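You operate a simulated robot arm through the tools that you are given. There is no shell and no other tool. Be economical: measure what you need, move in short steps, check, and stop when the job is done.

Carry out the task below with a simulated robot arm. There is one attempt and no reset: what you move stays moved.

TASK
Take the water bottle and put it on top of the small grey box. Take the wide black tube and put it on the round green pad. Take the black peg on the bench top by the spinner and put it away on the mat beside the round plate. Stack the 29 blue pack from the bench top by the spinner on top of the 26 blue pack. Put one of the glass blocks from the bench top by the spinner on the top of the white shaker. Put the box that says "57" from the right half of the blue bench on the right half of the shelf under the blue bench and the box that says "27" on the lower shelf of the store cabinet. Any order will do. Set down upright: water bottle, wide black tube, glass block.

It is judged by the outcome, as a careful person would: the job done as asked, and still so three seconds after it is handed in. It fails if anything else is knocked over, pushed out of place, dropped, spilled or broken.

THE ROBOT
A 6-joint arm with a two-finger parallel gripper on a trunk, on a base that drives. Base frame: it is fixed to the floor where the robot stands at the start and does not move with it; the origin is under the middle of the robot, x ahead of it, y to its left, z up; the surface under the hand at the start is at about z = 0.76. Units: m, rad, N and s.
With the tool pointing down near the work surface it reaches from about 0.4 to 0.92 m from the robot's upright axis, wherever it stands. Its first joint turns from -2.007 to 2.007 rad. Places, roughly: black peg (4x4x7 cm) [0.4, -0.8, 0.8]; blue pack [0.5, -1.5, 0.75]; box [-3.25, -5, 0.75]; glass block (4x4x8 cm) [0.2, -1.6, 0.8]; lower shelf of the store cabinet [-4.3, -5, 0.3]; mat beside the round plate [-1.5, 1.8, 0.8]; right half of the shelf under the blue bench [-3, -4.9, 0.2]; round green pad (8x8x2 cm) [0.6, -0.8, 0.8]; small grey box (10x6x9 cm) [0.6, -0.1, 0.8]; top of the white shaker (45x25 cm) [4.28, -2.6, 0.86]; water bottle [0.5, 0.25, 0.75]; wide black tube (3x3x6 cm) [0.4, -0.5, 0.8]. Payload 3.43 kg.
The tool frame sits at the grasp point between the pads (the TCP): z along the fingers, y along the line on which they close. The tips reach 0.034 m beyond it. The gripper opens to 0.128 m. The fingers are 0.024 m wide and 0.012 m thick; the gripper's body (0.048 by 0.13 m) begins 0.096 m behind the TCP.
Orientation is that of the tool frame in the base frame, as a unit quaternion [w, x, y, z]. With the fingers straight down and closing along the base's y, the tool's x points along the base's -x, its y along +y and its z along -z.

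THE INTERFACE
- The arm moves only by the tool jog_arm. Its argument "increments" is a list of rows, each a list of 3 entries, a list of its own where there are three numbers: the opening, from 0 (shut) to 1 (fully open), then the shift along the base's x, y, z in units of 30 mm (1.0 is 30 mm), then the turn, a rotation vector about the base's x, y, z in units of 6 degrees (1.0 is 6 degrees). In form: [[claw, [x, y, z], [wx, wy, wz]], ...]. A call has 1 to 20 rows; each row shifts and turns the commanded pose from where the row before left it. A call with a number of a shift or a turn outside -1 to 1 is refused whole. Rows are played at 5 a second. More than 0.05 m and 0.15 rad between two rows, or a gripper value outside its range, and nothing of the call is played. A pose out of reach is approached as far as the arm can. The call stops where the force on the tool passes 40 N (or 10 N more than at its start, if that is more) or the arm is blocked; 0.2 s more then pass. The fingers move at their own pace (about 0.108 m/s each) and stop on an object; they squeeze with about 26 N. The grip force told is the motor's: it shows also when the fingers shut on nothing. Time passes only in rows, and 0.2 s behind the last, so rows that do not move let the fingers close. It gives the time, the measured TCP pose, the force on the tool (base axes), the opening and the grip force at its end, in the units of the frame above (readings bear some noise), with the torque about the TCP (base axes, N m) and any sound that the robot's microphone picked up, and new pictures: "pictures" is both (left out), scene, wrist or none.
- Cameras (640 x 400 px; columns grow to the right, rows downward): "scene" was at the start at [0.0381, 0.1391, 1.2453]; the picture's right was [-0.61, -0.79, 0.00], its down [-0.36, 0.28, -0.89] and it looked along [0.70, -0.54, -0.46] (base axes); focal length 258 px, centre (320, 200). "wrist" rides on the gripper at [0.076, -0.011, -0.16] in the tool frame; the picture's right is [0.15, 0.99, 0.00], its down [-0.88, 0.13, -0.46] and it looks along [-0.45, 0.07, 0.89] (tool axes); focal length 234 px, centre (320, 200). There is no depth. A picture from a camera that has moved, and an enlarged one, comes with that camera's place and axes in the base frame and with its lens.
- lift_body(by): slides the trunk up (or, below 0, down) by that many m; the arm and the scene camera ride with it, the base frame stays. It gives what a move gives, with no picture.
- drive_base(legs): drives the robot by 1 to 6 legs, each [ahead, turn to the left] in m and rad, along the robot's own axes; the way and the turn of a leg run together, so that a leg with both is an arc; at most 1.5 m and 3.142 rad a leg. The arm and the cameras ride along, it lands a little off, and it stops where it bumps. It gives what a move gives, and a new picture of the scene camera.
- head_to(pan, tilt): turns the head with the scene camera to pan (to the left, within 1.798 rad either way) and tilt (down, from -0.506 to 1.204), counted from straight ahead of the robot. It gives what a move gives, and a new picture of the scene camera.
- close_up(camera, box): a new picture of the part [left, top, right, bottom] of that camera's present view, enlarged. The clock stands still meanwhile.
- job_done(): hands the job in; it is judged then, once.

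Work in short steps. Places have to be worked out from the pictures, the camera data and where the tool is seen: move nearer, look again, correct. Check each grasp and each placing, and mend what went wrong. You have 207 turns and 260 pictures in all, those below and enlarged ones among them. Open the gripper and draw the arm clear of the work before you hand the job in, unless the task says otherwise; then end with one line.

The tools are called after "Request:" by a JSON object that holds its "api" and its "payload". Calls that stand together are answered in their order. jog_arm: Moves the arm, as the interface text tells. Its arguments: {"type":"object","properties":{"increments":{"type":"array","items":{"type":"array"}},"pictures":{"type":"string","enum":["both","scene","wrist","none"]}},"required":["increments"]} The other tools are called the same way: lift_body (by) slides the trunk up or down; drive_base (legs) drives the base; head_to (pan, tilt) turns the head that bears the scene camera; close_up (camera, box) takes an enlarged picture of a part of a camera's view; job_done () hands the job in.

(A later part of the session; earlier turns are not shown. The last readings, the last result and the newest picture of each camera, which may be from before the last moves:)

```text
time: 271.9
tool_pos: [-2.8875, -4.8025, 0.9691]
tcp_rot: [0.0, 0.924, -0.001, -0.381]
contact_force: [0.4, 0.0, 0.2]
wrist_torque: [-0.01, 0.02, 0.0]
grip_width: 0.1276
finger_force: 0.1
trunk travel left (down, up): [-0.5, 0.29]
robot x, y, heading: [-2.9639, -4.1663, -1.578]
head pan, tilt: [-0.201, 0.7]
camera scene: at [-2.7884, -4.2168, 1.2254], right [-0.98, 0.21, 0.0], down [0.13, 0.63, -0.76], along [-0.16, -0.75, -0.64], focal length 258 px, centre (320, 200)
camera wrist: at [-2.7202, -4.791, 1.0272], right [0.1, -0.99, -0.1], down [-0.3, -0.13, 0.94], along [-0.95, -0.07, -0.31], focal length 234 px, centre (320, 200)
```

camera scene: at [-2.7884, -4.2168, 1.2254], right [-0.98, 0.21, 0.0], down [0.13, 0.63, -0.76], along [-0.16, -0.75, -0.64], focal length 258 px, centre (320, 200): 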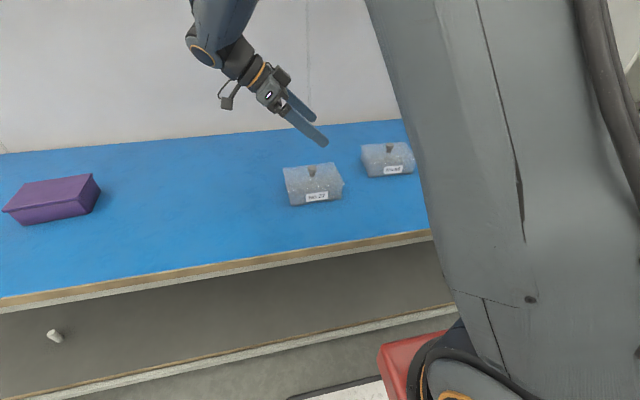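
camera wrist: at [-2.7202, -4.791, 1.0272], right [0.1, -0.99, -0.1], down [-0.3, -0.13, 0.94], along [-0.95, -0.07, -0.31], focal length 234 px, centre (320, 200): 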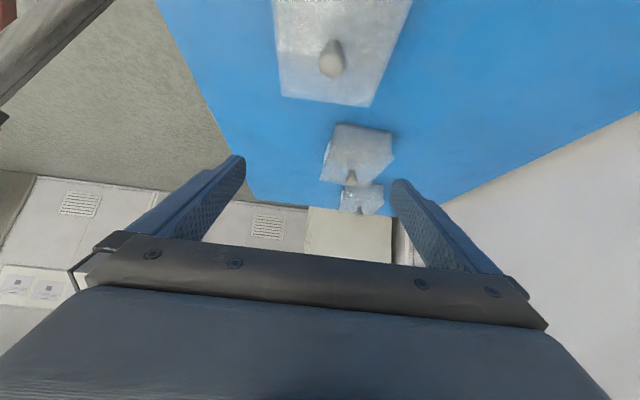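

Request:
{"api": "jog_arm", "payload": {"increments": [[1, [0, 0, -0.95], [0, 0, 0]], [1, [0, 0, -0.95], [0, 0, 0]], [1, [0, 0, -0.95], [0, 0, 0]], [1, [0, 0, -0.9], [0, 0, 0]], [1, [0, 0, 0], [0, 0, 0]]], "pictures": "wrist"}}

Request:
{"api": "close_up", "payload": {"camera": "scene", "box": [220, 80, 380, 220]}}

```text
time: 273.1
tool_pos: [-2.8878, -4.8033, 0.8543]
tcp_rot: [0.0, 0.924, -0.001, -0.382]
contact_force: [0.0, 0.4, 0.7]
wrist_torque: [0.02, -0.02, -0.01]
grip_width: 0.1279
finger_force: 0.1
trunk travel left (down, up): [-0.5, 0.29]
robot x, y, heading: [-2.9638, -4.1663, -1.572]
head pan, tilt: [-0.201, 0.7]
camera wrist: at [-2.7211, -4.7917, 0.9131], right [0.1, -0.99, -0.1], down [-0.3, -0.13, 0.94], along [-0.95, -0.07, -0.31], focal length 234 px, centre (320, 200)
```

wrist: 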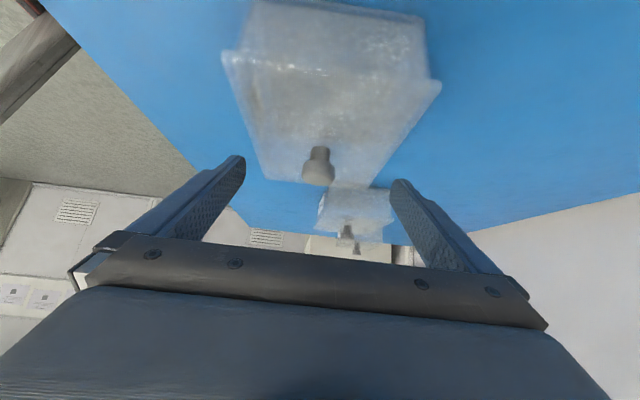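

```text
2.86 times, centred on (300, 150) of scene
camera zoom: at [-2.7884, -4.2168, 1.2254], right [-0.98, 0.21, 0.0], down [0.13, 0.63, -0.76], along [-0.16, -0.75, -0.64], focal length 737 px, centre (377, 343)
```

zoom: 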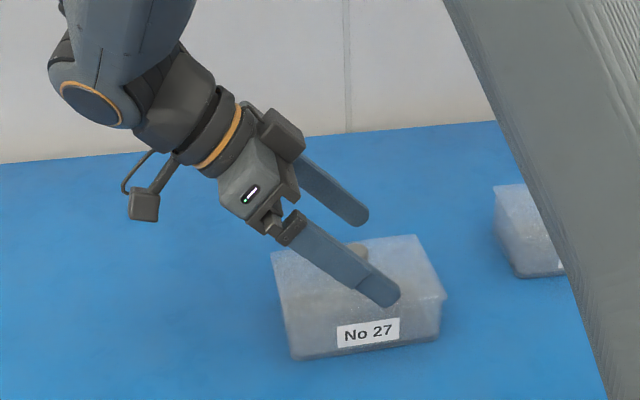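

The knob is centred between the fingers. I descend carefully past the lid edge and check the force.

Request:
{"api": "jog_arm", "payload": {"increments": [[1, [0, 0.03, -0.4], [0, 0, 0]], [1, [0, 0, -0.3], [0, 0, 0]], [1, [0, 0, 0], [0, 0, 0]]], "pictures": "none"}}

Request:
{"api": "close_up", "payload": {"camera": "scene", "box": [270, 140, 370, 215]}}

```text
time: 273.9
tool_pos: [-2.8876, -4.8017, 0.8341]
tcp_rot: [-0.001, 0.924, -0.001, -0.383]
contact_force: [-0.6, 0.1, 0.6]
wrist_torque: [-0.01, 0.03, 0.0]
grip_width: 0.1278
finger_force: 0.1
trunk travel left (down, up): [-0.5, 0.29]
robot x, y, heading: [-2.9635, -4.1659, -1.58]
head pan, tilt: [-0.201, 0.7]
```

```text
5.33 times, centred on (320, 178) of scene
camera zoom: at [-2.7884, -4.2169, 1.2254], right [-0.98, 0.21, 0.0], down [0.13, 0.63, -0.76], along [-0.16, -0.75, -0.64], focal length 1376 px, centre (320, 320)
```

zoom: 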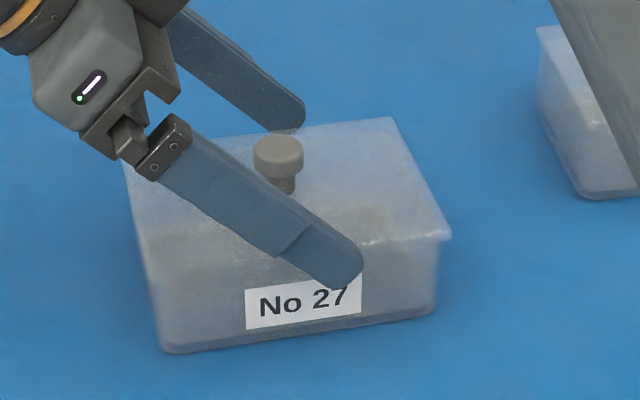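

Request:
{"api": "jog_arm", "payload": {"increments": [[1, [0, 0, -0.4], [0, 0, 0]], [1, [0, 0, -0.4], [0, 0, 0]], [1, [0, 0, -0.15], [0, 0, 0]], [1, [0, 0, 0], [0, 0, 0]]], "pictures": "wrist"}}

Request:
{"api": "close_up", "payload": {"camera": "scene", "box": [270, 140, 370, 215]}}

```text
time: 274.9
tool_pos: [-2.8891, -4.8018, 0.806]
tcp_rot: [0.0, 0.924, 0.001, -0.382]
contact_force: [-0.3, 0.3, 0.7]
wrist_torque: [0.02, 0.05, -0.01]
grip_width: 0.128
finger_force: 0.1
trunk travel left (down, up): [-0.5, 0.29]
robot x, y, heading: [-2.9668, -4.1622, -1.575]
head pan, tilt: [-0.201, 0.7]
camera wrist: at [-2.721, -4.7898, 0.864], right [0.1, -0.99, -0.1], down [-0.3, -0.13, 0.94], along [-0.95, -0.07, -0.31], focal length 234 px, centre (320, 200)
```

wrist: 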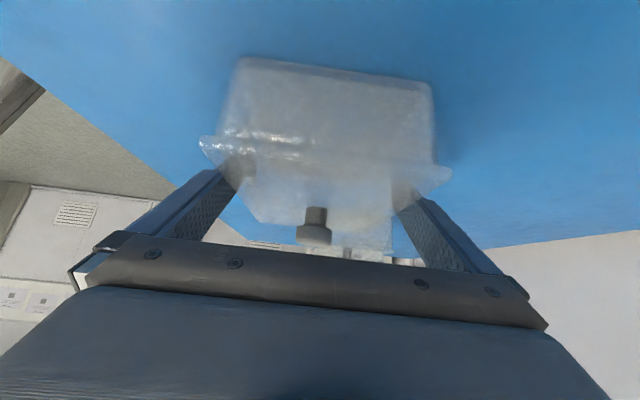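

```text
5.33 times, centred on (320, 178) of scene
camera zoom: at [-2.7884, -4.2169, 1.2254], right [-0.98, 0.21, 0.0], down [0.13, 0.63, -0.76], along [-0.16, -0.75, -0.64], focal length 1376 px, centre (320, 320)
```

zoom: 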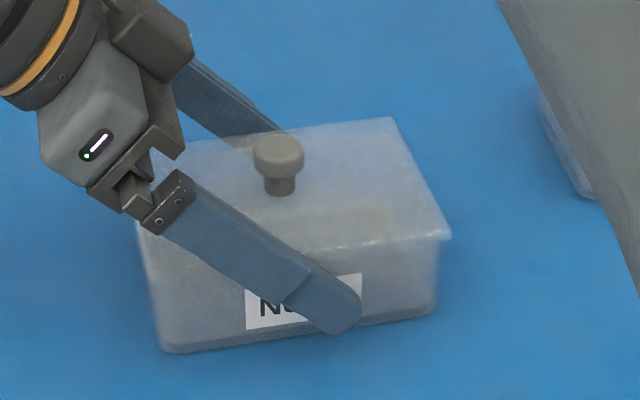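

The fingers straddle the box below the lid. I close and lift a little to check that the whole box comes along.

Request:
{"api": "jog_arm", "payload": {"increments": [[0, [0, 0, 0], [0, 0, 0]], [0, [0, 0, 0], [0, 0, 0]], [0, [0, 0, 0], [0, 0, 0]], [0, [0, 0, 0.3], [0, 0, 0]], [0, [0, 0, 0.3], [0, 0, 0]], [0, [0, 0, 0], [0, 0, 0]]], "pictures": "wrist"}}

Request:
{"api": "close_up", "payload": {"camera": "scene", "box": [270, 140, 370, 215]}}

```text
time: 276.3
tool_pos: [-2.8866, -4.8016, 0.8236]
tcp_rot: [0.0, 0.924, 0.0, -0.383]
contact_force: [0.7, 0.2, -1.5]
wrist_torque: [-0.02, 0.01, 0.01]
grip_width: 0.1138
finger_force: 25.9
trunk travel left (down, up): [-0.5, 0.29]
robot x, y, heading: [-2.9626, -4.167, -1.579]
head pan, tilt: [-0.201, 0.7]
camera wrist: at [-2.7206, -4.79, 0.8829], right [0.1, -0.99, -0.1], down [-0.3, -0.13, 0.94], along [-0.95, -0.07, -0.31], focal length 234 px, centre (320, 200)
```

wrist: 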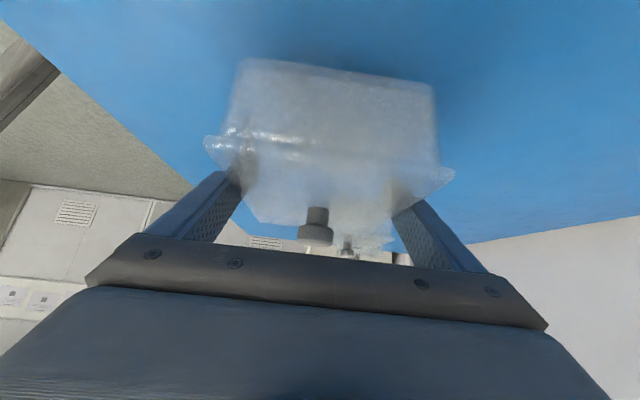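

```text
5.33 times, centred on (320, 178) of scene
camera zoom: at [-2.7883, -4.2169, 1.2254], right [-0.98, 0.21, 0.0], down [0.13, 0.63, -0.76], along [-0.16, -0.75, -0.64], focal length 1376 px, centre (320, 320)
```

zoom: 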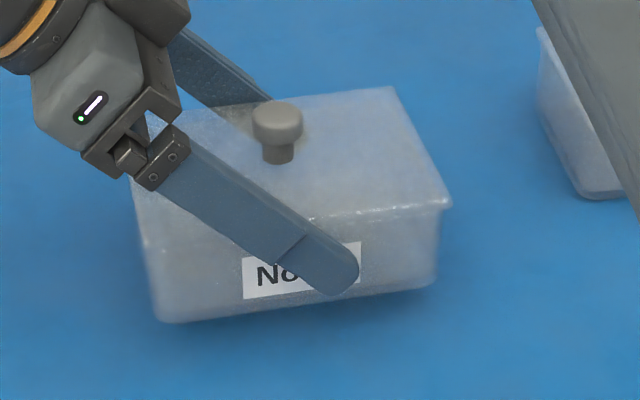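

The whole box lifts cleanly. I raise it to about z 1.03 and yaw the hand +90° so the fingers point away from the robot.

Request:
{"api": "jog_arm", "payload": {"increments": [[0, [0, 0, 1], [0, 0, 0]], [0, [0, 0, 1], [0, 0, 0]], [0, [0, 0, 1], [0, 0, 0]], [0, [0, 0, 1], [0, 0, 0]], [0, [0, 0, 1], [0, 0, 0.9]], [0, [0, 0, 1], [0, 0, 0.9]], [0, [0, 0, 1], [0, 0, 0.94]], [0, [-0.15, 0, 0], [0, 0, 0.94]], [0, [-0.15, 0, 0], [0, 0, 0.94]], [0, [-0.15, 0, 0], [0, 0, 0.94]], [0, [-0.15, 0, 0], [0, 0, 0.94]], [0, [-0.15, 0, 0], [0, 0, 0.94]], [0, [-0.15, 0, 0], [0, 0, 0.94]], [0, [-0.15, 0, 0], [0, 0, 0.94]], [0, [-0.15, 0, 0], [0, 0, 0.94]], [0, [-0.15, 0, 0], [0, 0, 0.94]], [0, [-0.15, 0, 0], [0, 0, 0.94]], [0, [-0.15, 0, 0], [0, 0, 0.94]], [0, [-0.15, 0, 0], [0, 0, 0.94]], [0, [0, 0, 0], [0, 0, 0]]]}}

```text
time: 280.5
tool_pos: [-2.9427, -4.8018, 1.0334]
tcp_rot: [0.257, 0.686, 0.619, -0.284]
contact_force: [-1.0, 0.6, -0.2]
wrist_torque: [0.01, -0.01, -0.03]
grip_width: 0.1133
finger_force: 26.5
trunk travel left (down, up): [-0.5, 0.29]
robot x, y, heading: [-2.9647, -4.1639, -1.577]
head pan, tilt: [-0.201, 0.7]
camera scene: at [-2.7884, -4.2169, 1.2254], right [-0.98, 0.21, 0.0], down [0.13, 0.63, -0.76], along [-0.16, -0.75, -0.64], focal length 258 px, centre (320, 200)
camera wrist: at [-2.9357, -4.635, 1.0921], right [0.99, 0.0, -0.1], down [0.1, -0.31, 0.94], along [-0.03, -0.95, -0.31], focal length 234 px, centre (320, 200)
```

scene: 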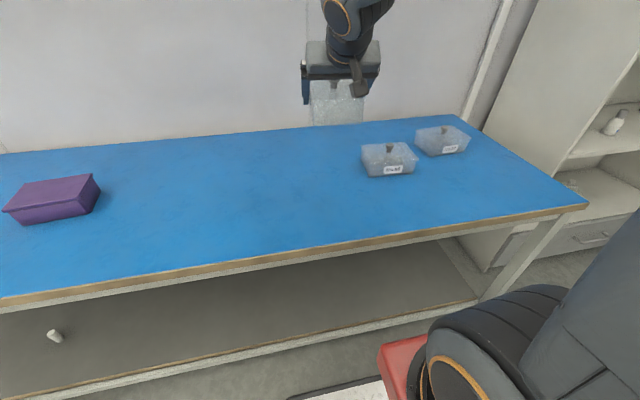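
wrist: 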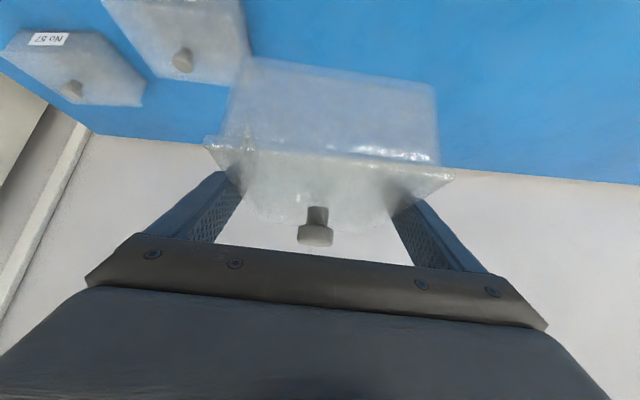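

I now back away from the bench, go west, and face the store cabinet to measure its lower bay.

Request:
{"api": "head_to", "payload": {"pan": 0.05, "tilt": 0.55}}

Request:
{"api": "drive_base", "payload": {"legs": [[-0.4, 0], [0, -1.565], [1.25, 0], [0, 1.571]]}}

```text
time: 281.3
tool_pos: [-2.9426, -4.8018, 1.0338]
tcp_rot: [0.257, 0.686, 0.619, -0.284]
contact_force: [-0.3, -0.3, -0.5]
wrist_torque: [-0.01, 0.01, 0.02]
grip_width: 0.1135
finger_force: 25.7
trunk travel left (down, up): [-0.5, 0.29]
robot x, y, heading: [-2.9613, -4.1633, -1.583]
head pan, tilt: [0.051, 0.55]
camera scene: at [-2.767, -4.2235, 1.2385], right [-1.0, -0.04, 0.0], down [-0.02, 0.52, -0.85], along [0.04, -0.85, -0.52], focal length 258 px, centre (320, 200)
```

scene: 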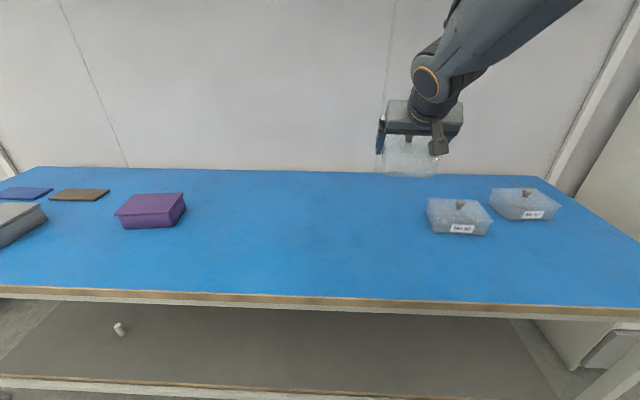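

```text
time: 297.2
tool_pos: [-4.1771, -4.3946, 1.0335]
tcp_rot: [0.256, 0.687, 0.618, -0.284]
contact_force: [-0.2, -0.9, -0.3]
wrist_torque: [-0.01, 0.0, 0.04]
grip_width: 0.1133
finger_force: 26.0
trunk travel left (down, up): [-0.5, 0.29]
robot x, y, heading: [-4.1956, -3.7597, -1.58]
head pan, tilt: [0.051, 0.55]
camera scene: at [-3.9991, -3.8173, 1.2385], right [-1.0, -0.04, 0.0], down [-0.02, 0.52, -0.85], along [0.03, -0.85, -0.52], focal length 258 px, centre (320, 200)
```

scene: 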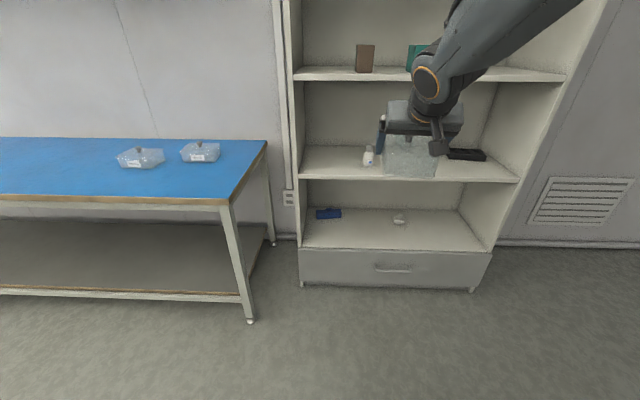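

The cabinet's lower shelf is at z ≈ 0.30, with front edge y ≈ -4.86, x from -4.88 to -3.87, and the next shelf at z ≈ 0.70. Two small items sit at its back, so the front middle is free. I lower the trunk before inserting.

Request:
{"api": "lift_body", "payload": {"by": -0.5}}

Request:
{"api": "head_to", "payload": {"pan": -0.05, "tilt": 0.35}}

```text
refused: -0.5 is not a number from -0.4 to 0.4
```

```text
time: 297.9
tool_pos: [-4.1764, -4.3945, 1.0335]
tcp_rot: [0.255, 0.688, 0.617, -0.285]
contact_force: [0.4, 0.7, -0.9]
wrist_torque: [0.04, 0.0, 0.0]
grip_width: 0.1135
finger_force: 26.0
trunk travel left (down, up): [-0.5, 0.29]
robot x, y, heading: [-4.1972, -3.7603, -1.577]
head pan, tilt: [-0.051, 0.351]
camera scene: at [-4.0083, -3.8205, 1.2567], right [-1.0, 0.06, 0.0], down [0.02, 0.34, -0.94], along [-0.06, -0.94, -0.34], focal length 258 px, centre (320, 200)
```

scene: 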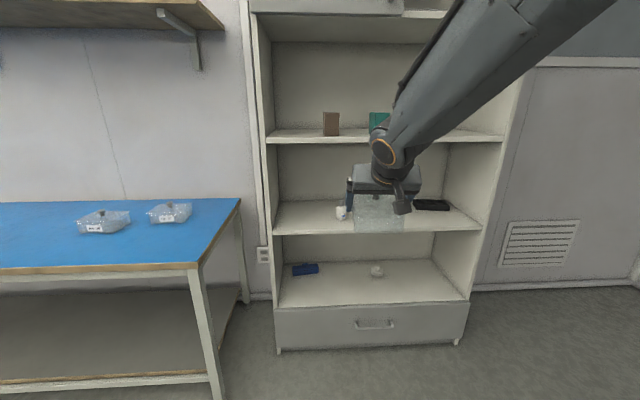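

Request:
{"api": "lift_body", "payload": {"by": -0.4}}

Request:
{"api": "lift_body", "payload": {"by": -0.1}}

Request:
{"api": "head_to", "payload": {"pan": -0.05, "tilt": 0.3}}

```text
time: 301.8
tool_pos: [-4.1752, -4.4109, 0.6335]
tcp_rot: [0.255, 0.688, 0.618, -0.284]
contact_force: [-0.9, 0.1, -1.1]
wrist_torque: [0.0, 0.03, 0.03]
grip_width: 0.113
finger_force: 26.5
trunk travel left (down, up): [-0.1, 0.69]
robot x, y, heading: [-4.1958, -3.7606, -1.583]
head pan, tilt: [-0.051, 0.351]
```

```text
time: 303.1
tool_pos: [-4.1764, -4.4391, 0.5321]
tcp_rot: [0.255, 0.687, 0.618, -0.284]
contact_force: [0.6, -0.5, -1.4]
wrist_torque: [0.03, 0.01, 0.04]
grip_width: 0.1132
finger_force: 25.9
trunk travel left (down, up): [0.0, 0.79]
robot x, y, heading: [-4.1933, -3.7594, -1.583]
head pan, tilt: [-0.051, 0.351]
```

```text
time: 303.7
tool_pos: [-4.1763, -4.4385, 0.5328]
tcp_rot: [0.255, 0.688, 0.617, -0.285]
contact_force: [0.2, -0.3, -1.7]
wrist_torque: [0.0, -0.04, 0.0]
grip_width: 0.1134
finger_force: 26.2
trunk travel left (down, up): [0.0, 0.79]
robot x, y, heading: [-4.1988, -3.7607, -1.579]
head pan, tilt: [-0.051, 0.3]
camera scene: at [-4.0098, -3.9598, 0.7615], right [-1.0, 0.06, 0.0], down [0.02, 0.3, -0.96], along [-0.06, -0.95, -0.3], focal length 258 px, centre (320, 200)
```

scene: 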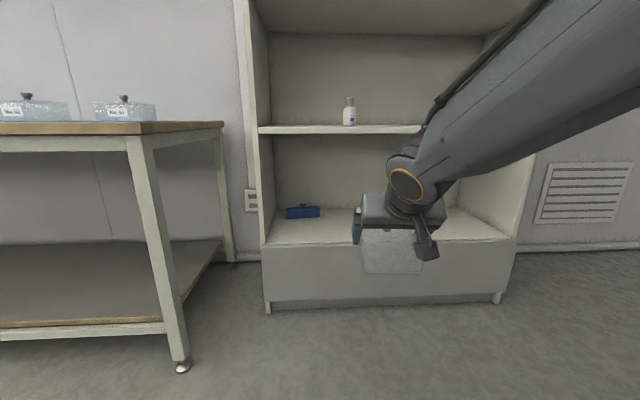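

The shelf geometry is confirmed: bay z 0.30 to 0.70. I lower the arm to about z 0.42, trim the yaw, then drive forward toward the cabinet.

Request:
{"api": "jog_arm", "payload": {"increments": [[0, [0, 0, -0.9], [0, 0, 0.5]], [0, [0, 0, -0.9], [0, 0, 0.4]], [0, [0, 0, -0.9], [0, 0, 0]], [0, [0, 0, -0.9], [0, 0, 0]], [0, [0, 0, 0], [0, 0, 0]]], "pictures": "none"}}

Request:
{"api": "drive_base", "payload": {"legs": [[0.3, 0]]}}

```text
time: 304.9
tool_pos: [-4.176, -4.4461, 0.4315]
tcp_rot: [0.268, 0.659, 0.649, -0.27]
contact_force: [-0.5, 0.7, -1.2]
wrist_torque: [0.03, 0.02, -0.02]
grip_width: 0.1134
finger_force: 25.9
out of reach, approached as far as the arm can: row 3, 4
trunk travel left (down, up): [0.0, 0.79]
robot x, y, heading: [-4.1965, -3.7576, -1.577]
head pan, tilt: [-0.051, 0.3]
```

```text
time: 307.0
tool_pos: [-4.1814, -4.745, 0.433]
tcp_rot: [0.267, 0.66, 0.648, -0.272]
contact_force: [0.0, -1.3, -1.8]
wrist_torque: [0.01, -0.01, 0.0]
grip_width: 0.1132
finger_force: 25.9
trunk travel left (down, up): [0.0, 0.79]
robot x, y, heading: [-4.2013, -4.0567, -1.586]
head pan, tilt: [-0.051, 0.3]
camera scene: at [-4.0144, -4.2591, 0.7615], right [-1.0, 0.07, 0.0], down [0.02, 0.3, -0.96], along [-0.06, -0.95, -0.3], focal length 258 px, centre (320, 200)
```

scene: 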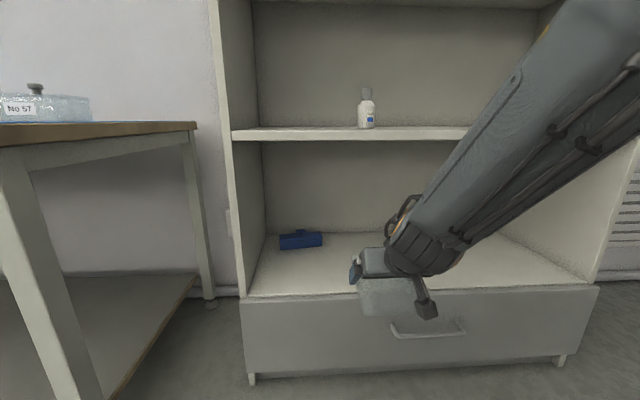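

The low/near limit comes from being too close, so the rest is arm extension. I push the box into the bay at z ≈ 0.42, with its bottom about 8 cm above the shelf.

Request:
{"api": "jog_arm", "payload": {"increments": [[0, [-0.1, -0.95, 0], [0, 0, 0]], [0, [-0.1, -0.95, 0], [0, 0, 0]], [0, [-0.1, -0.95, 0], [0, 0, 0]], [0, [-0.1, -0.95, 0], [0, 0, 0]], [0, [-0.1, -0.95, 0], [0, 0, 0]], [0, [0, 0, 0], [0, 0, 0]]]}}

```text
time: 308.4
tool_pos: [-4.1958, -4.8871, 0.4329]
tcp_rot: [0.266, 0.66, 0.647, -0.272]
contact_force: [0.1, -0.3, -1.4]
wrist_torque: [0.01, 0.02, -0.03]
grip_width: 0.1135
finger_force: 26.1
trunk travel left (down, up): [0.0, 0.79]
robot x, y, heading: [-4.2005, -4.0568, -1.588]
head pan, tilt: [-0.051, 0.3]
camera scene: at [-4.0144, -4.2591, 0.7615], right [-1.0, 0.07, 0.0], down [0.02, 0.3, -0.96], along [-0.06, -0.95, -0.3], focal length 258 px, centre (320, 200)
camera wrist: at [-4.2031, -4.7216, 0.4922], right [0.99, 0.09, -0.1], down [0.13, -0.31, 0.94], along [0.05, -0.95, -0.31], focal length 234 px, centre (320, 200)
```

scene: 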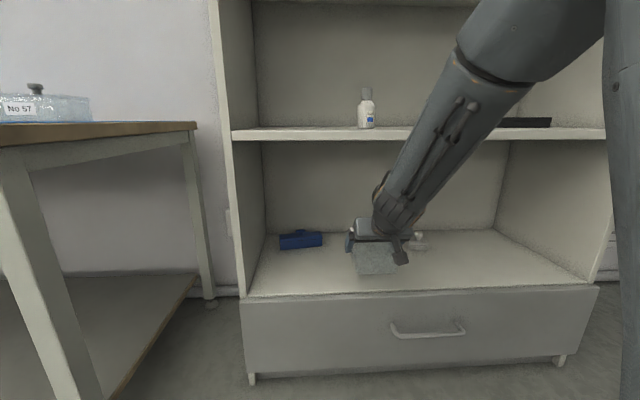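
wrist: 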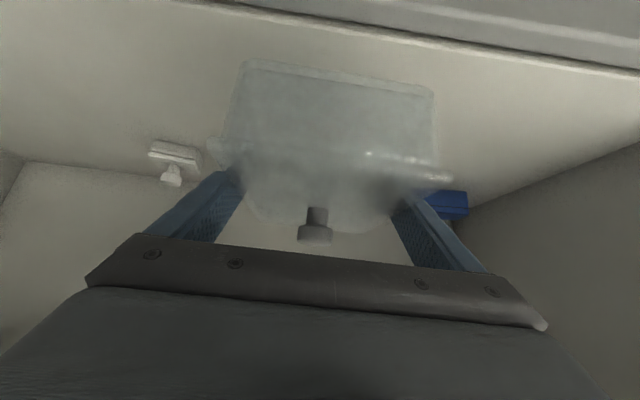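

The view is clear. I go in another 8 cm and come down toward the shelf.

Request:
{"api": "jog_arm", "payload": {"increments": [[0, [-0.05, -0.9, -0.2], [0, 0, 0]], [0, [-0.05, -0.9, -0.2], [0, 0, 0]], [0, [-0.05, -0.9, -0.2], [0, 0, 0]], [0, [0, 0, -0.7], [0, 0, 0]], [0, [0, 0, -0.7], [0, 0, 0]], [0, [0, 0, 0], [0, 0, 0]]]}}

```text
time: 309.8
tool_pos: [-4.2043, -4.968, 0.3926]
tcp_rot: [0.264, 0.66, 0.648, -0.274]
contact_force: [-0.3, -0.7, -1.0]
wrist_torque: [0.0, -0.02, -0.01]
grip_width: 0.1132
finger_force: 26.3
out of reach, approached as far as the arm can: row 4, 5
trunk travel left (down, up): [0.0, 0.79]
robot x, y, heading: [-4.1992, -4.0592, -1.585]
head pan, tilt: [-0.051, 0.3]
camera scene: at [-4.0144, -4.2591, 0.7615], right [-1.0, 0.07, 0.0], down [0.02, 0.3, -0.96], along [-0.06, -0.95, -0.3], focal length 258 px, centre (320, 200)
camera wrist: at [-4.2095, -4.802, 0.453], right [0.99, 0.08, -0.11], down [0.13, -0.31, 0.94], along [0.04, -0.95, -0.32], focal length 234 px, centre (320, 200)
```

scene: 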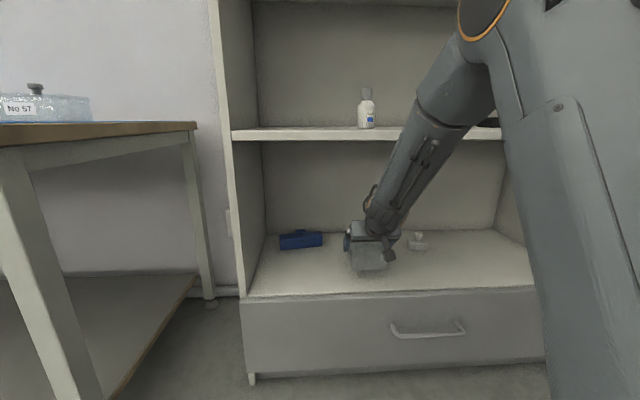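
wrist: 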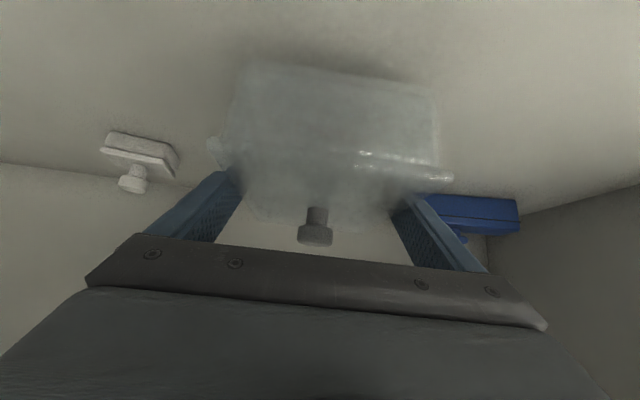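

The arm hits a lower limit that relaxes with extension. There is free depth to the back wall at y -5.26, so I extend a little further while lowering.

Request:
{"api": "jog_arm", "payload": {"increments": [[0, [0, -0.7, 0], [0, 0, 0]], [0, [0, -0.7, 0], [0, 0, 0]], [0, [0, 0, -0.4], [0, 0, 0]], [0, [0, 0, -0.4], [0, 0, 0]], [0, [0, 0, 0], [0, 0, 0]]], "pictures": "none"}}

```text
time: 311.0
tool_pos: [-4.2035, -5.004, 0.3853]
tcp_rot: [0.264, 0.66, 0.648, -0.273]
contact_force: [-0.2, -0.3, -0.8]
wrist_torque: [-0.03, 0.01, 0.03]
grip_width: 0.1135
finger_force: 25.8
out of reach, approached as far as the arm can: row 2, 3, 4
trunk travel left (down, up): [0.0, 0.79]
robot x, y, heading: [-4.1962, -4.0588, -1.581]
head pan, tilt: [-0.051, 0.3]
```

I test whether a slightly steeper hand (6°) lets the arm go lower, to understand the limit.

Request:
{"api": "jog_arm", "payload": {"increments": [[0, [0, 0, 0.1], [1, 0, 0]], [0, [0, 0, -0.3], [0, 0, 0]], [0, [0, 0, -0.2], [0, 0, 0]], [0, [0, 0, 0], [0, 0, 0]]], "pictures": "scene"}}

```text
time: 312.0
tool_pos: [-4.2032, -5.0042, 0.3705]
tcp_rot: [0.265, 0.66, 0.648, -0.272]
contact_force: [-0.8, -0.1, -2.4]
wrist_torque: [0.02, -0.01, 0.01]
grip_width: 0.1134
finger_force: 25.8
out of reach, approached as far as the arm can: row 1
trunk travel left (down, up): [0.0, 0.79]
robot x, y, heading: [-4.1989, -4.0567, -1.586]
head pan, tilt: [-0.051, 0.3]
camera scene: at [-4.0144, -4.2591, 0.7615], right [-1.0, 0.07, 0.0], down [0.02, 0.3, -0.96], along [-0.06, -0.95, -0.3], focal length 258 px, centre (320, 200)
```

scene: 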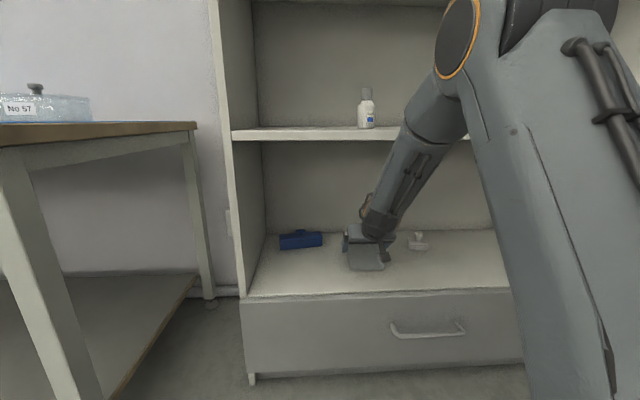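

The small pure-z steps were accepted and TCP z is now 0.3705. I continue down in small steps.

Request:
{"api": "jog_arm", "payload": {"increments": [[0, [0, 0, -0.15], [0, 0, 0]], [0, [0, 0, -0.15], [0, 0, 0]], [0, [0, 0, -0.1], [0, 0, 0]], [0, [0, 0, 0], [0, 0, 0]]], "pictures": "none"}}

Request:
{"api": "close_up", "payload": {"camera": "scene", "box": [320, 180, 460, 300]}}

```text
time: 313.0
tool_pos: [-4.2039, -5.0052, 0.3611]
tcp_rot: [0.267, 0.659, 0.647, -0.276]
contact_force: [1.2, -7.2, 33.6]
wrist_torque: [0.23, -0.09, 0.21]
grip_width: 0.114
finger_force: 25.5
trunk travel left (down, up): [0.0, 0.79]
robot x, y, heading: [-4.2013, -4.0562, -1.588]
head pan, tilt: [-0.051, 0.3]
```

```text
3.33 times, centred on (390, 240) of scene
camera zoom: at [-4.0143, -4.2584, 0.7618], right [-1.0, 0.07, 0.0], down [0.02, 0.29, -0.96], along [-0.06, -0.95, -0.29], focal length 860 px, centre (87, 67)
```

zoom: 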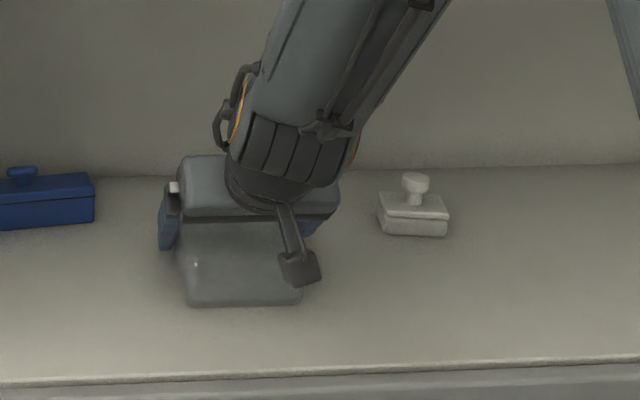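

The box rests on the shelf. I ease off, open fully, and back out slowly along the finger direction.

Request:
{"api": "jog_arm", "payload": {"increments": [[0, [0, 0, 0.08], [0, 0, 0]], [1, [0, 0, 0], [0, 0, 0]], [1, [0, 0, 0], [0, 0, 0]], [1, [0, 0, 0], [0, 0, 0]], [1, [0, 0.25, 0.25], [0, 0, 0]], [1, [0, 0.25, 0.25], [0, 0, 0]], [1, [0, 0.25, 0.25], [0, 0, 0]], [1, [0, 0, 0], [0, 0, 0]]]}}

Request:
{"api": "close_up", "payload": {"camera": "scene", "box": [320, 180, 460, 300]}}

```text
time: 314.8
tool_pos: [-4.2022, -4.9808, 0.3824]
tcp_rot: [0.266, 0.66, 0.648, -0.273]
contact_force: [0.4, 0.3, 0.7]
wrist_torque: [0.0, 0.01, 0.0]
grip_width: 0.1279
finger_force: 0.1
trunk travel left (down, up): [0.0, 0.79]
robot x, y, heading: [-4.202, -4.06, -1.586]
head pan, tilt: [-0.051, 0.3]
camera scene: at [-4.0143, -4.2591, 0.7615], right [-1.0, 0.07, 0.0], down [0.02, 0.3, -0.96], along [-0.06, -0.95, -0.3], focal length 258 px, centre (320, 200)
camera wrist: at [-4.21, -4.814, 0.442], right [0.99, 0.08, -0.11], down [0.13, -0.31, 0.94], along [0.05, -0.95, -0.32], focal length 234 px, centre (320, 200)
```

scene: 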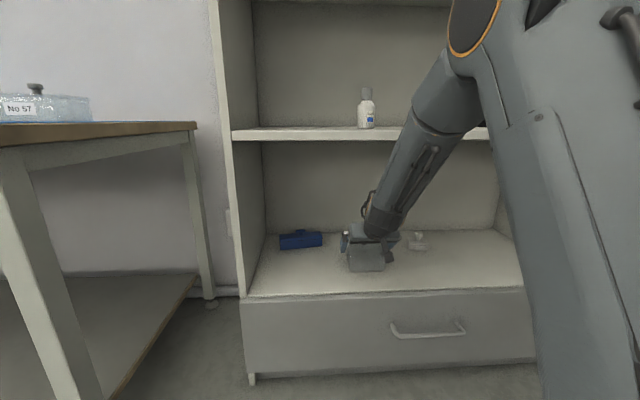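
wrist: 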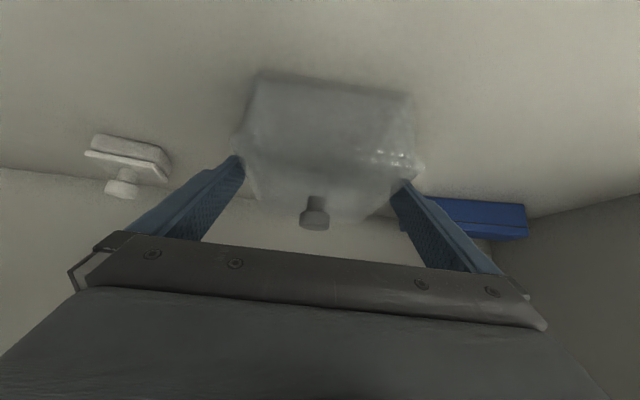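

```text
3.33 times, centred on (390, 240) of scene
camera zoom: at [-4.0143, -4.2591, 0.7615], right [-1.0, 0.07, 0.0], down [0.02, 0.3, -0.96], along [-0.06, -0.95, -0.3], focal length 860 px, centre (87, 67)
```

zoom: 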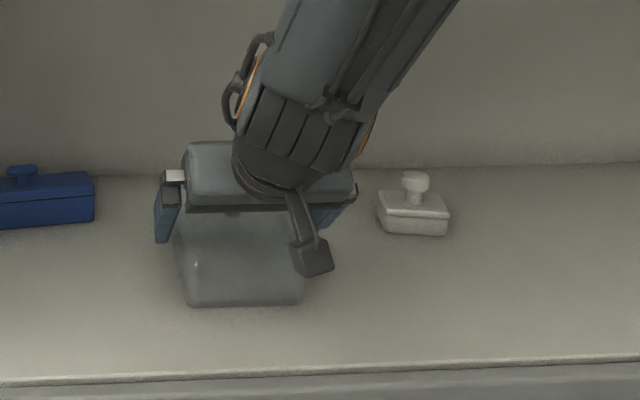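

It released cleanly and box 27 stays put. I back the hand out of the bay, then reverse the base.

Request:
{"api": "jog_arm", "payload": {"increments": [[1, [0, 0.5, 0.5], [0, 0, 0]], [1, [0, 0.5, 0.5], [0, 0, 0]], [1, [0, 0.5, 0.5], [0, 0, 0]], [1, [0, 0.8, 0], [0, 0, 0]], [1, [0, 0.8, 0], [0, 0, 0]], [1, [0, 0.8, 0], [0, 0, 0]], [1, [0, 0.8, 0], [0, 0, 0]], [1, [0, 0, 0], [0, 0, 0]]], "pictures": "none"}}

Request:
{"api": "drive_base", "payload": {"legs": [[-0.4, 0]]}}

Request:
{"api": "lift_body", "payload": {"by": 0.4}}

Request:
{"api": "lift_body", "payload": {"by": 0.1}}

```text
time: 316.6
tool_pos: [-4.2031, -4.8405, 0.4276]
tcp_rot: [0.265, 0.66, 0.648, -0.272]
contact_force: [-0.5, -0.1, 0.2]
wrist_torque: [-0.06, 0.05, 0.03]
grip_width: 0.1278
finger_force: 0.0
trunk travel left (down, up): [0.0, 0.79]
robot x, y, heading: [-4.201, -4.0557, -1.588]
head pan, tilt: [-0.051, 0.3]
```

```text
time: 319.1
tool_pos: [-4.1984, -4.4425, 0.4275]
tcp_rot: [0.266, 0.659, 0.649, -0.273]
contact_force: [-1.2, -0.5, -1.3]
wrist_torque: [0.01, 0.01, -0.03]
grip_width: 0.1281
finger_force: 0.0
trunk travel left (down, up): [0.0, 0.79]
robot x, y, heading: [-4.1948, -3.6606, -1.583]
head pan, tilt: [-0.051, 0.3]
camera scene: at [-4.0086, -3.8622, 0.7615], right [-1.0, 0.06, 0.0], down [0.02, 0.3, -0.96], along [-0.06, -0.95, -0.3], focal length 258 px, centre (320, 200)
```

scene: 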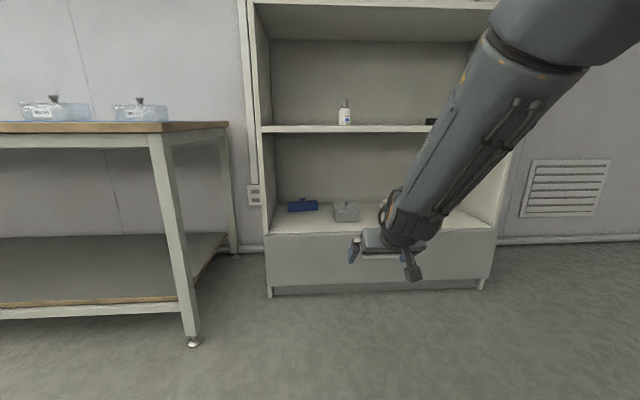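

```text
time: 322.9
tool_pos: [-4.1976, -4.4431, 0.8281]
tcp_rot: [0.266, 0.66, 0.648, -0.273]
contact_force: [0.1, -0.1, 0.0]
wrist_torque: [-0.03, -0.05, -0.01]
grip_width: 0.1277
finger_force: 0.0
trunk travel left (down, up): [-0.4, 0.39]
robot x, y, heading: [-4.1933, -3.661, -1.586]
head pan, tilt: [-0.051, 0.3]
```

```text
time: 324.2
tool_pos: [-4.198, -4.4413, 0.9274]
tcp_rot: [0.265, 0.66, 0.648, -0.273]
contact_force: [-0.7, -0.6, 0.0]
wrist_torque: [-0.04, 0.0, -0.03]
grip_width: 0.1283
finger_force: 0.1
trunk travel left (down, up): [-0.5, 0.29]
robot x, y, heading: [-4.1941, -3.6586, -1.584]
head pan, tilt: [-0.051, 0.3]
```

Box 27 is in the cabinet. For box 57 I raise the hand and move the base to about (-3.3, -4.15), facing the bench again.

Request:
{"api": "jog_arm", "payload": {"increments": [[1, [0, 0, 1], [0, 0, 0]], [1, [0, 0, 1], [0, 0, 0]], [1, [0, 0, 1], [0, 0, 0]], [1, [0, 0, 1], [0, 0, 0]], [1, [0, 0, 1], [0, 0, 0]], [1, [0, 0, 0], [0, 0, 0]]], "pictures": "none"}}

Request:
{"api": "head_to", "payload": {"pan": -0.1, "tilt": 0.7}}

Request:
{"api": "drive_base", "payload": {"legs": [[0, 1.571], [0.9, 0], [0, -1.571], [0.5, 0]]}}

```text
time: 325.6
tool_pos: [-4.1977, -4.4436, 1.0766]
tcp_rot: [0.266, 0.659, 0.648, -0.273]
contact_force: [0.8, -0.1, -0.1]
wrist_torque: [0.0, -0.02, 0.0]
grip_width: 0.128
finger_force: 0.2
trunk travel left (down, up): [-0.5, 0.29]
robot x, y, heading: [-4.1947, -3.6568, -1.587]
head pan, tilt: [-0.051, 0.3]
```

```text
time: 326.5
tool_pos: [-4.1981, -4.4434, 1.076]
tcp_rot: [0.265, 0.66, 0.648, -0.273]
contact_force: [0.1, 0.2, 0.2]
wrist_torque: [0.0, -0.04, -0.02]
grip_width: 0.1281
finger_force: 0.2
trunk travel left (down, up): [-0.5, 0.29]
robot x, y, heading: [-4.1962, -3.6569, -1.585]
head pan, tilt: [-0.099, 0.7]
camera scene: at [-4.0102, -3.7143, 1.2255], right [-0.99, 0.11, 0.0], down [0.07, 0.64, -0.77], along [-0.09, -0.76, -0.64], focal length 258 px, centre (320, 200)
```

scene: 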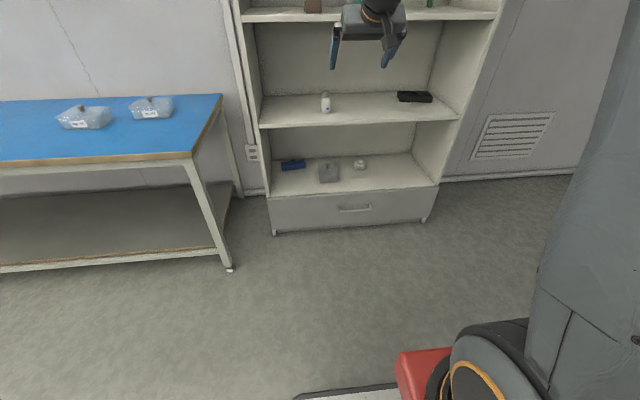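

```text
time: 341.3
tool_pos: [-3.2317, -4.9176, 1.0756]
tcp_rot: [0.275, 0.636, 0.671, -0.263]
contact_force: [-0.2, 0.4, -0.3]
wrist_torque: [-0.02, -0.05, 0.01]
grip_width: 0.1279
finger_force: 0.0
trunk travel left (down, up): [-0.5, 0.29]
robot x, y, heading: [-3.2879, -4.137, -1.51]
head pan, tilt: [-0.099, 0.7]
camera scene: at [-3.0994, -4.1769, 1.2254], right [-1.0, 0.04, 0.0], down [0.03, 0.64, -0.76], along [-0.03, -0.76, -0.64], focal length 258 px, centre (320, 200)
```

scene: 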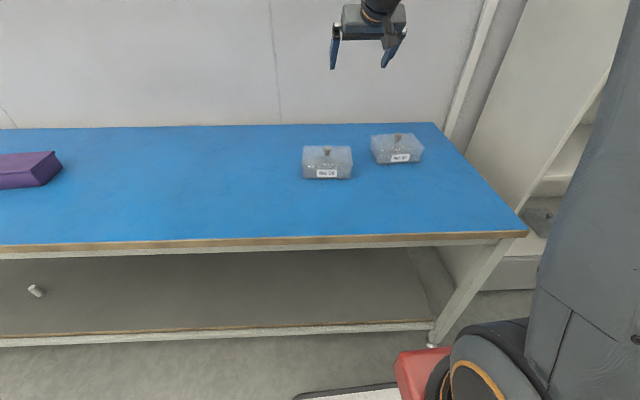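

Request:
{"api": "close_up", "payload": {"camera": "scene", "box": [290, 120, 450, 190]}}

```text
4.00 times, centred on (370, 155) of scene
camera zoom: at [-3.0994, -4.1769, 1.2254], right [-1.0, 0.04, 0.0], down [0.03, 0.64, -0.76], along [-0.03, -0.76, -0.64], focal length 1032 px, centre (120, 380)
```

zoom: 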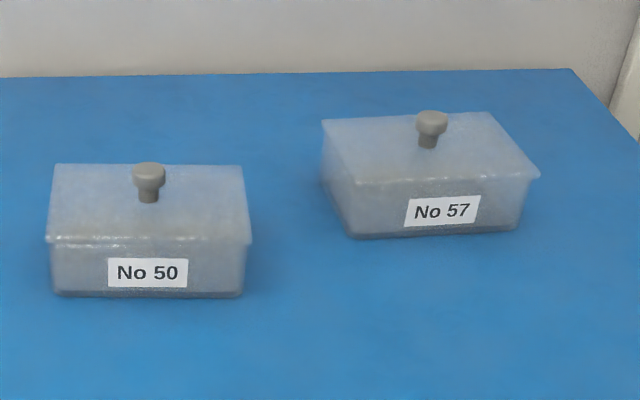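

Box 57 is at about (-3.393, -4.962), rotated about 2.5°. I yaw the hand to point toward -x, reduce the pitch to 36°, and move above it.

Request:
{"api": "jog_arm", "payload": {"increments": [[1, [-0.335, -0.092, 0], [0, 0, -0.94]], [1, [-0.335, -0.092, 0], [0, 0, -0.94]], [1, [-0.335, -0.092, 0], [0, 0, -0.94]], [1, [-0.335, -0.092, 0], [0, 0, -0.94]], [1, [-0.335, -0.092, 0], [0, 0, -0.94]], [1, [-0.335, -0.092, 0], [0, 0, -0.94]], [1, [-0.335, -0.092, 0], [0, 0, -0.94]], [1, [-0.335, -0.092, 0], [0, 0, -0.94]], [1, [-0.335, -0.092, 0], [0, 0, -0.94]], [1, [-0.335, -0.092, 0], [0, 0, -0.94]], [1, [-0.335, -0.092, 0], [0, 0, -0.94]], [1, [-0.335, -0.092, 0], [0, 0, -0.94]], [1, [-0.335, -0.092, 0], [0, 0, -0.94]], [1, [-0.335, -0.092, 0], [0, 0, -0.94]], [1, [-0.335, -0.092, 0], [0, 0, -0.94]], [1, [-0.335, -0.092, 0], [0, 0, -0.94]], [1, [0, 0, 0], [0, -0.75, 0]], [1, [0, 0, 0], [0, -0.75, 0]], [1, [0, 0, 0], [0, 0, 0]]]}}

Request:
{"api": "close_up", "payload": {"camera": "wrist", "box": [220, 0, 420, 180]}}

```text
time: 345.3
tool_pos: [-3.3929, -4.9646, 1.0768]
tcp_rot: [0.01, 0.952, 0.023, -0.306]
contact_force: [0.4, -0.4, 0.3]
wrist_torque: [0.05, -0.01, 0.0]
grip_width: 0.1282
finger_force: 0.1
trunk travel left (down, up): [-0.5, 0.29]
robot x, y, heading: [-3.2889, -4.1366, -1.511]
head pan, tilt: [-0.099, 0.7]
camera scene: at [-3.0994, -4.177, 1.2254], right [-1.0, 0.04, 0.0], down [0.03, 0.64, -0.76], along [-0.03, -0.76, -0.64], focal length 258 px, centre (320, 200)
camera wrist: at [-3.2386, -4.9449, 1.1618], right [0.17, -0.98, -0.08], down [-0.44, -0.15, 0.88], along [-0.88, -0.11, -0.46], focal length 234 px, centre (320, 200)
```

scene: 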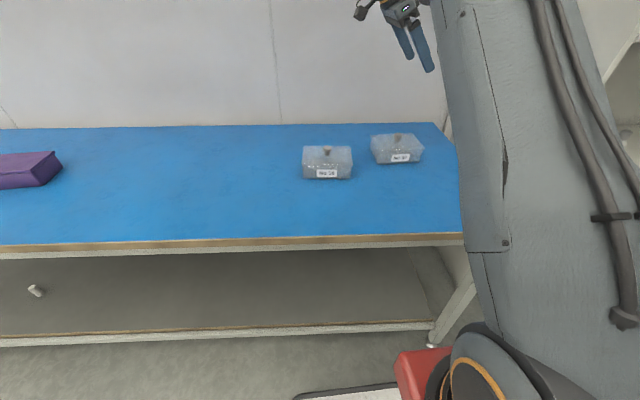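
wrist: 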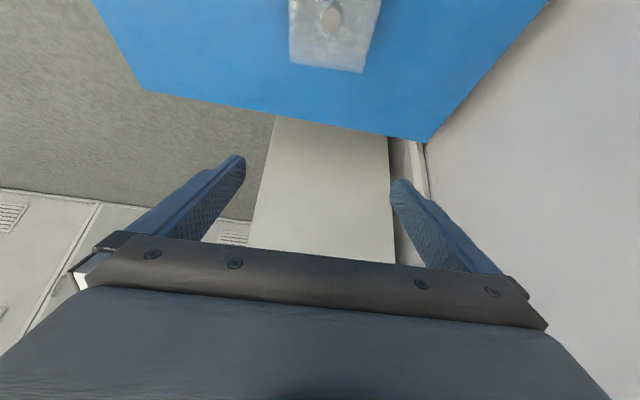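

```text
2.22 times, centred on (320, 90) of wrist
camera zoom: at [-3.2386, -4.9449, 1.1618], right [0.17, -0.98, -0.08], down [-0.44, -0.15, 0.88], along [-0.88, -0.11, -0.46], focal length 520 px, centre (320, 444)
```

zoom: 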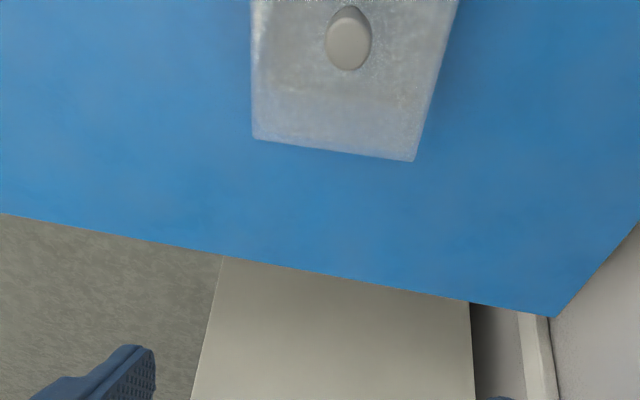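

The refined box centre is (-3.390, -4.960). I descend to just above the lid.

Request:
{"api": "jog_arm", "payload": {"increments": [[1, [0.07, 0.15, -0.98], [0, 0, 0.1]], [1, [0, 0, -0.98], [0, 0, 0]], [1, [0, 0, -0.98], [0, 0, 0]], [1, [0, 0, -0.98], [0, 0, 0]], [1, [0, 0, -0.98], [0, 0, 0]], [1, [0, 0, -0.98], [0, 0, 0]], [1, [0, 0, -0.98], [0, 0, 0]], [1, [0, 0, 0], [0, 0, 0]]], "pictures": "wrist"}}

Request:
{"api": "close_up", "payload": {"camera": "scene", "box": [290, 80, 470, 190]}}

```text
time: 347.1
tool_pos: [-3.3926, -4.9601, 0.8704]
tcp_rot: [0.011, 0.951, 0.027, -0.306]
contact_force: [0.1, 0.2, 0.1]
wrist_torque: [-0.04, 0.0, 0.03]
grip_width: 0.128
finger_force: 0.0
trunk travel left (down, up): [-0.5, 0.29]
robot x, y, heading: [-3.2849, -4.1342, -1.511]
head pan, tilt: [-0.099, 0.7]
camera wrist: at [-3.2372, -4.9392, 0.9552], right [0.18, -0.98, -0.08], down [-0.44, -0.15, 0.88], along [-0.88, -0.12, -0.46], focal length 234 px, centre (320, 200)
```

wrist: 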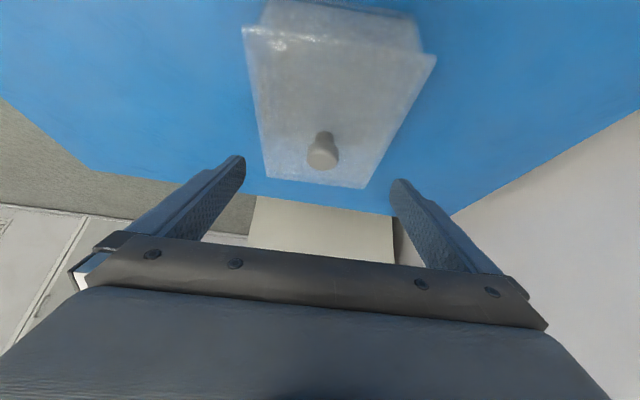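

```text
3.56 times, centred on (380, 135) of scene
camera zoom: at [-3.0994, -4.1769, 1.2254], right [-1.0, 0.04, 0.0], down [0.03, 0.64, -0.76], along [-0.03, -0.76, -0.64], focal length 918 px, centre (107, 431)
```

zoom: 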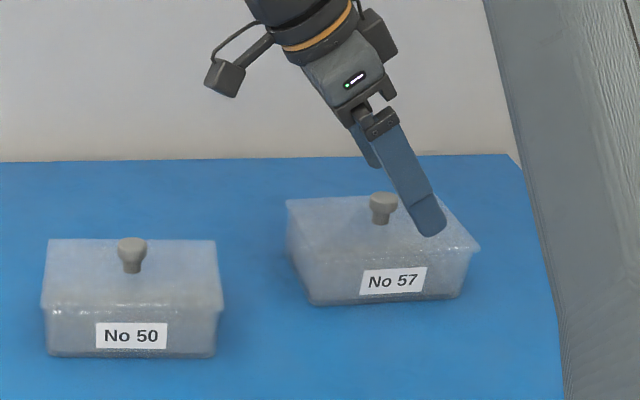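

It is aligned with 6–9 mm clearance each side. I descend past the lid and check the force.

Request:
{"api": "jog_arm", "payload": {"increments": [[1, [0, 0.04, -0.5], [0, 0, 0]], [1, [0, 0, -0.5], [0, 0, 0]], [1, [0, 0, -0.3], [0, 0, 0]], [1, [0, 0, 0], [0, 0, 0]]], "pictures": "none"}}

Request:
{"api": "close_up", "payload": {"camera": "scene", "box": [340, 100, 460, 180]}}

```text
time: 348.1
tool_pos: [-3.3932, -4.9589, 0.8327]
tcp_rot: [0.011, 0.951, 0.028, -0.307]
contact_force: [0.7, 0.1, 0.4]
wrist_torque: [0.01, -0.01, 0.0]
grip_width: 0.128
finger_force: 0.0
trunk travel left (down, up): [-0.5, 0.29]
robot x, y, heading: [-3.2852, -4.136, -1.511]
head pan, tilt: [-0.099, 0.7]
```

```text
5.00 times, centred on (400, 140) of scene
camera zoom: at [-3.0994, -4.1769, 1.2254], right [-1.0, 0.04, 0.0], down [0.03, 0.64, -0.76], along [-0.03, -0.76, -0.64], focal length 1290 px, centre (-80, 500)
```

zoom: 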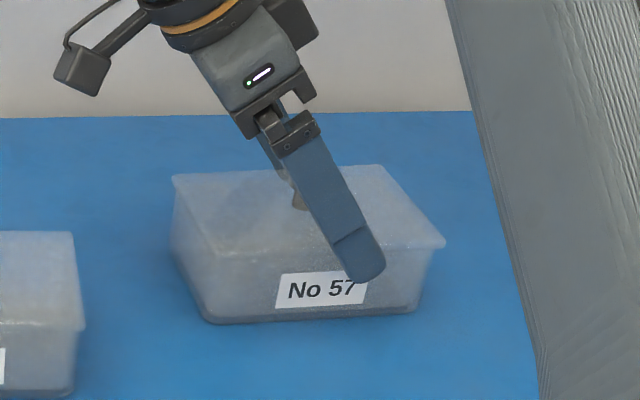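

Clear on both sides. I lower to 0.803, grip and lift slightly.

Request:
{"api": "jog_arm", "payload": {"increments": [[1, [0, 0, -0.5], [0, 0, 0]], [1, [0, 0, -0.45], [0, 0, 0]], [1, [0, 0, 0], [0, 0, 0]], [0, [0, 0, 0], [0, 0, 0]], [0, [0, 0, 0], [0, 0, 0]], [0, [0, 0, 0], [0, 0, 0]], [0, [0, 0, 0.4], [0, 0, 0]], [0, [0, 0, 0.4], [0, 0, 0]], [0, [0, 0, 0], [0, 0, 0]]], "pictures": "wrist"}}

Request:
{"api": "close_up", "payload": {"camera": "scene", "box": [290, 100, 470, 200]}}

```text
time: 350.1
tool_pos: [-3.3936, -4.957, 0.8277]
tcp_rot: [0.011, 0.951, 0.028, -0.307]
contact_force: [0.4, -0.3, -0.9]
wrist_torque: [0.0, 0.01, -0.03]
grip_width: 0.1132
finger_force: 26.2
trunk travel left (down, up): [-0.5, 0.29]
robot x, y, heading: [-3.2882, -4.1333, -1.509]
head pan, tilt: [-0.099, 0.7]
camera wrist: at [-3.2386, -4.9368, 0.9122], right [0.18, -0.98, -0.08], down [-0.44, -0.15, 0.88], along [-0.88, -0.12, -0.46], focal length 234 px, centre (320, 200)
```

wrist: 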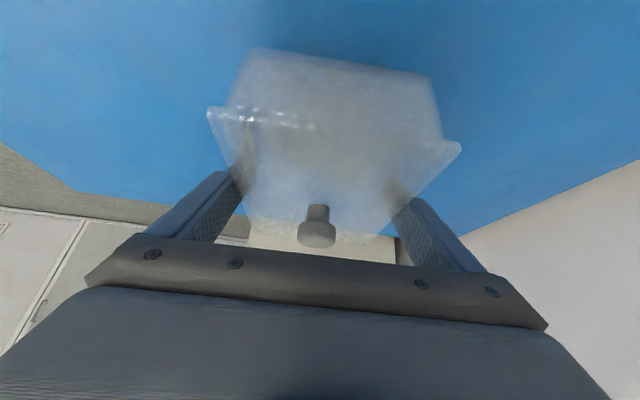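

```text
3.56 times, centred on (380, 150) of scene
camera zoom: at [-3.0994, -4.177, 1.2254], right [-1.0, 0.04, 0.0], down [0.03, 0.64, -0.76], along [-0.03, -0.76, -0.64], focal length 918 px, centre (107, 378)
```

zoom: 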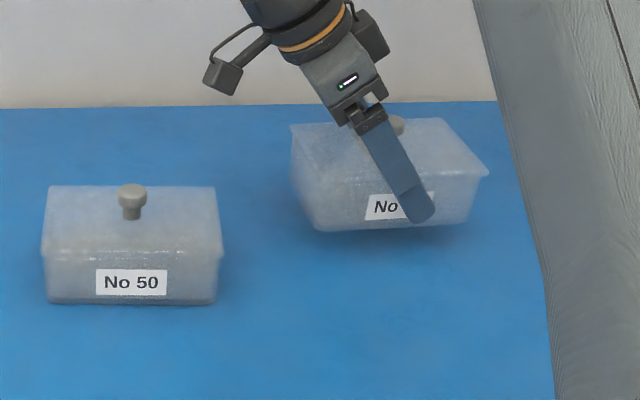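

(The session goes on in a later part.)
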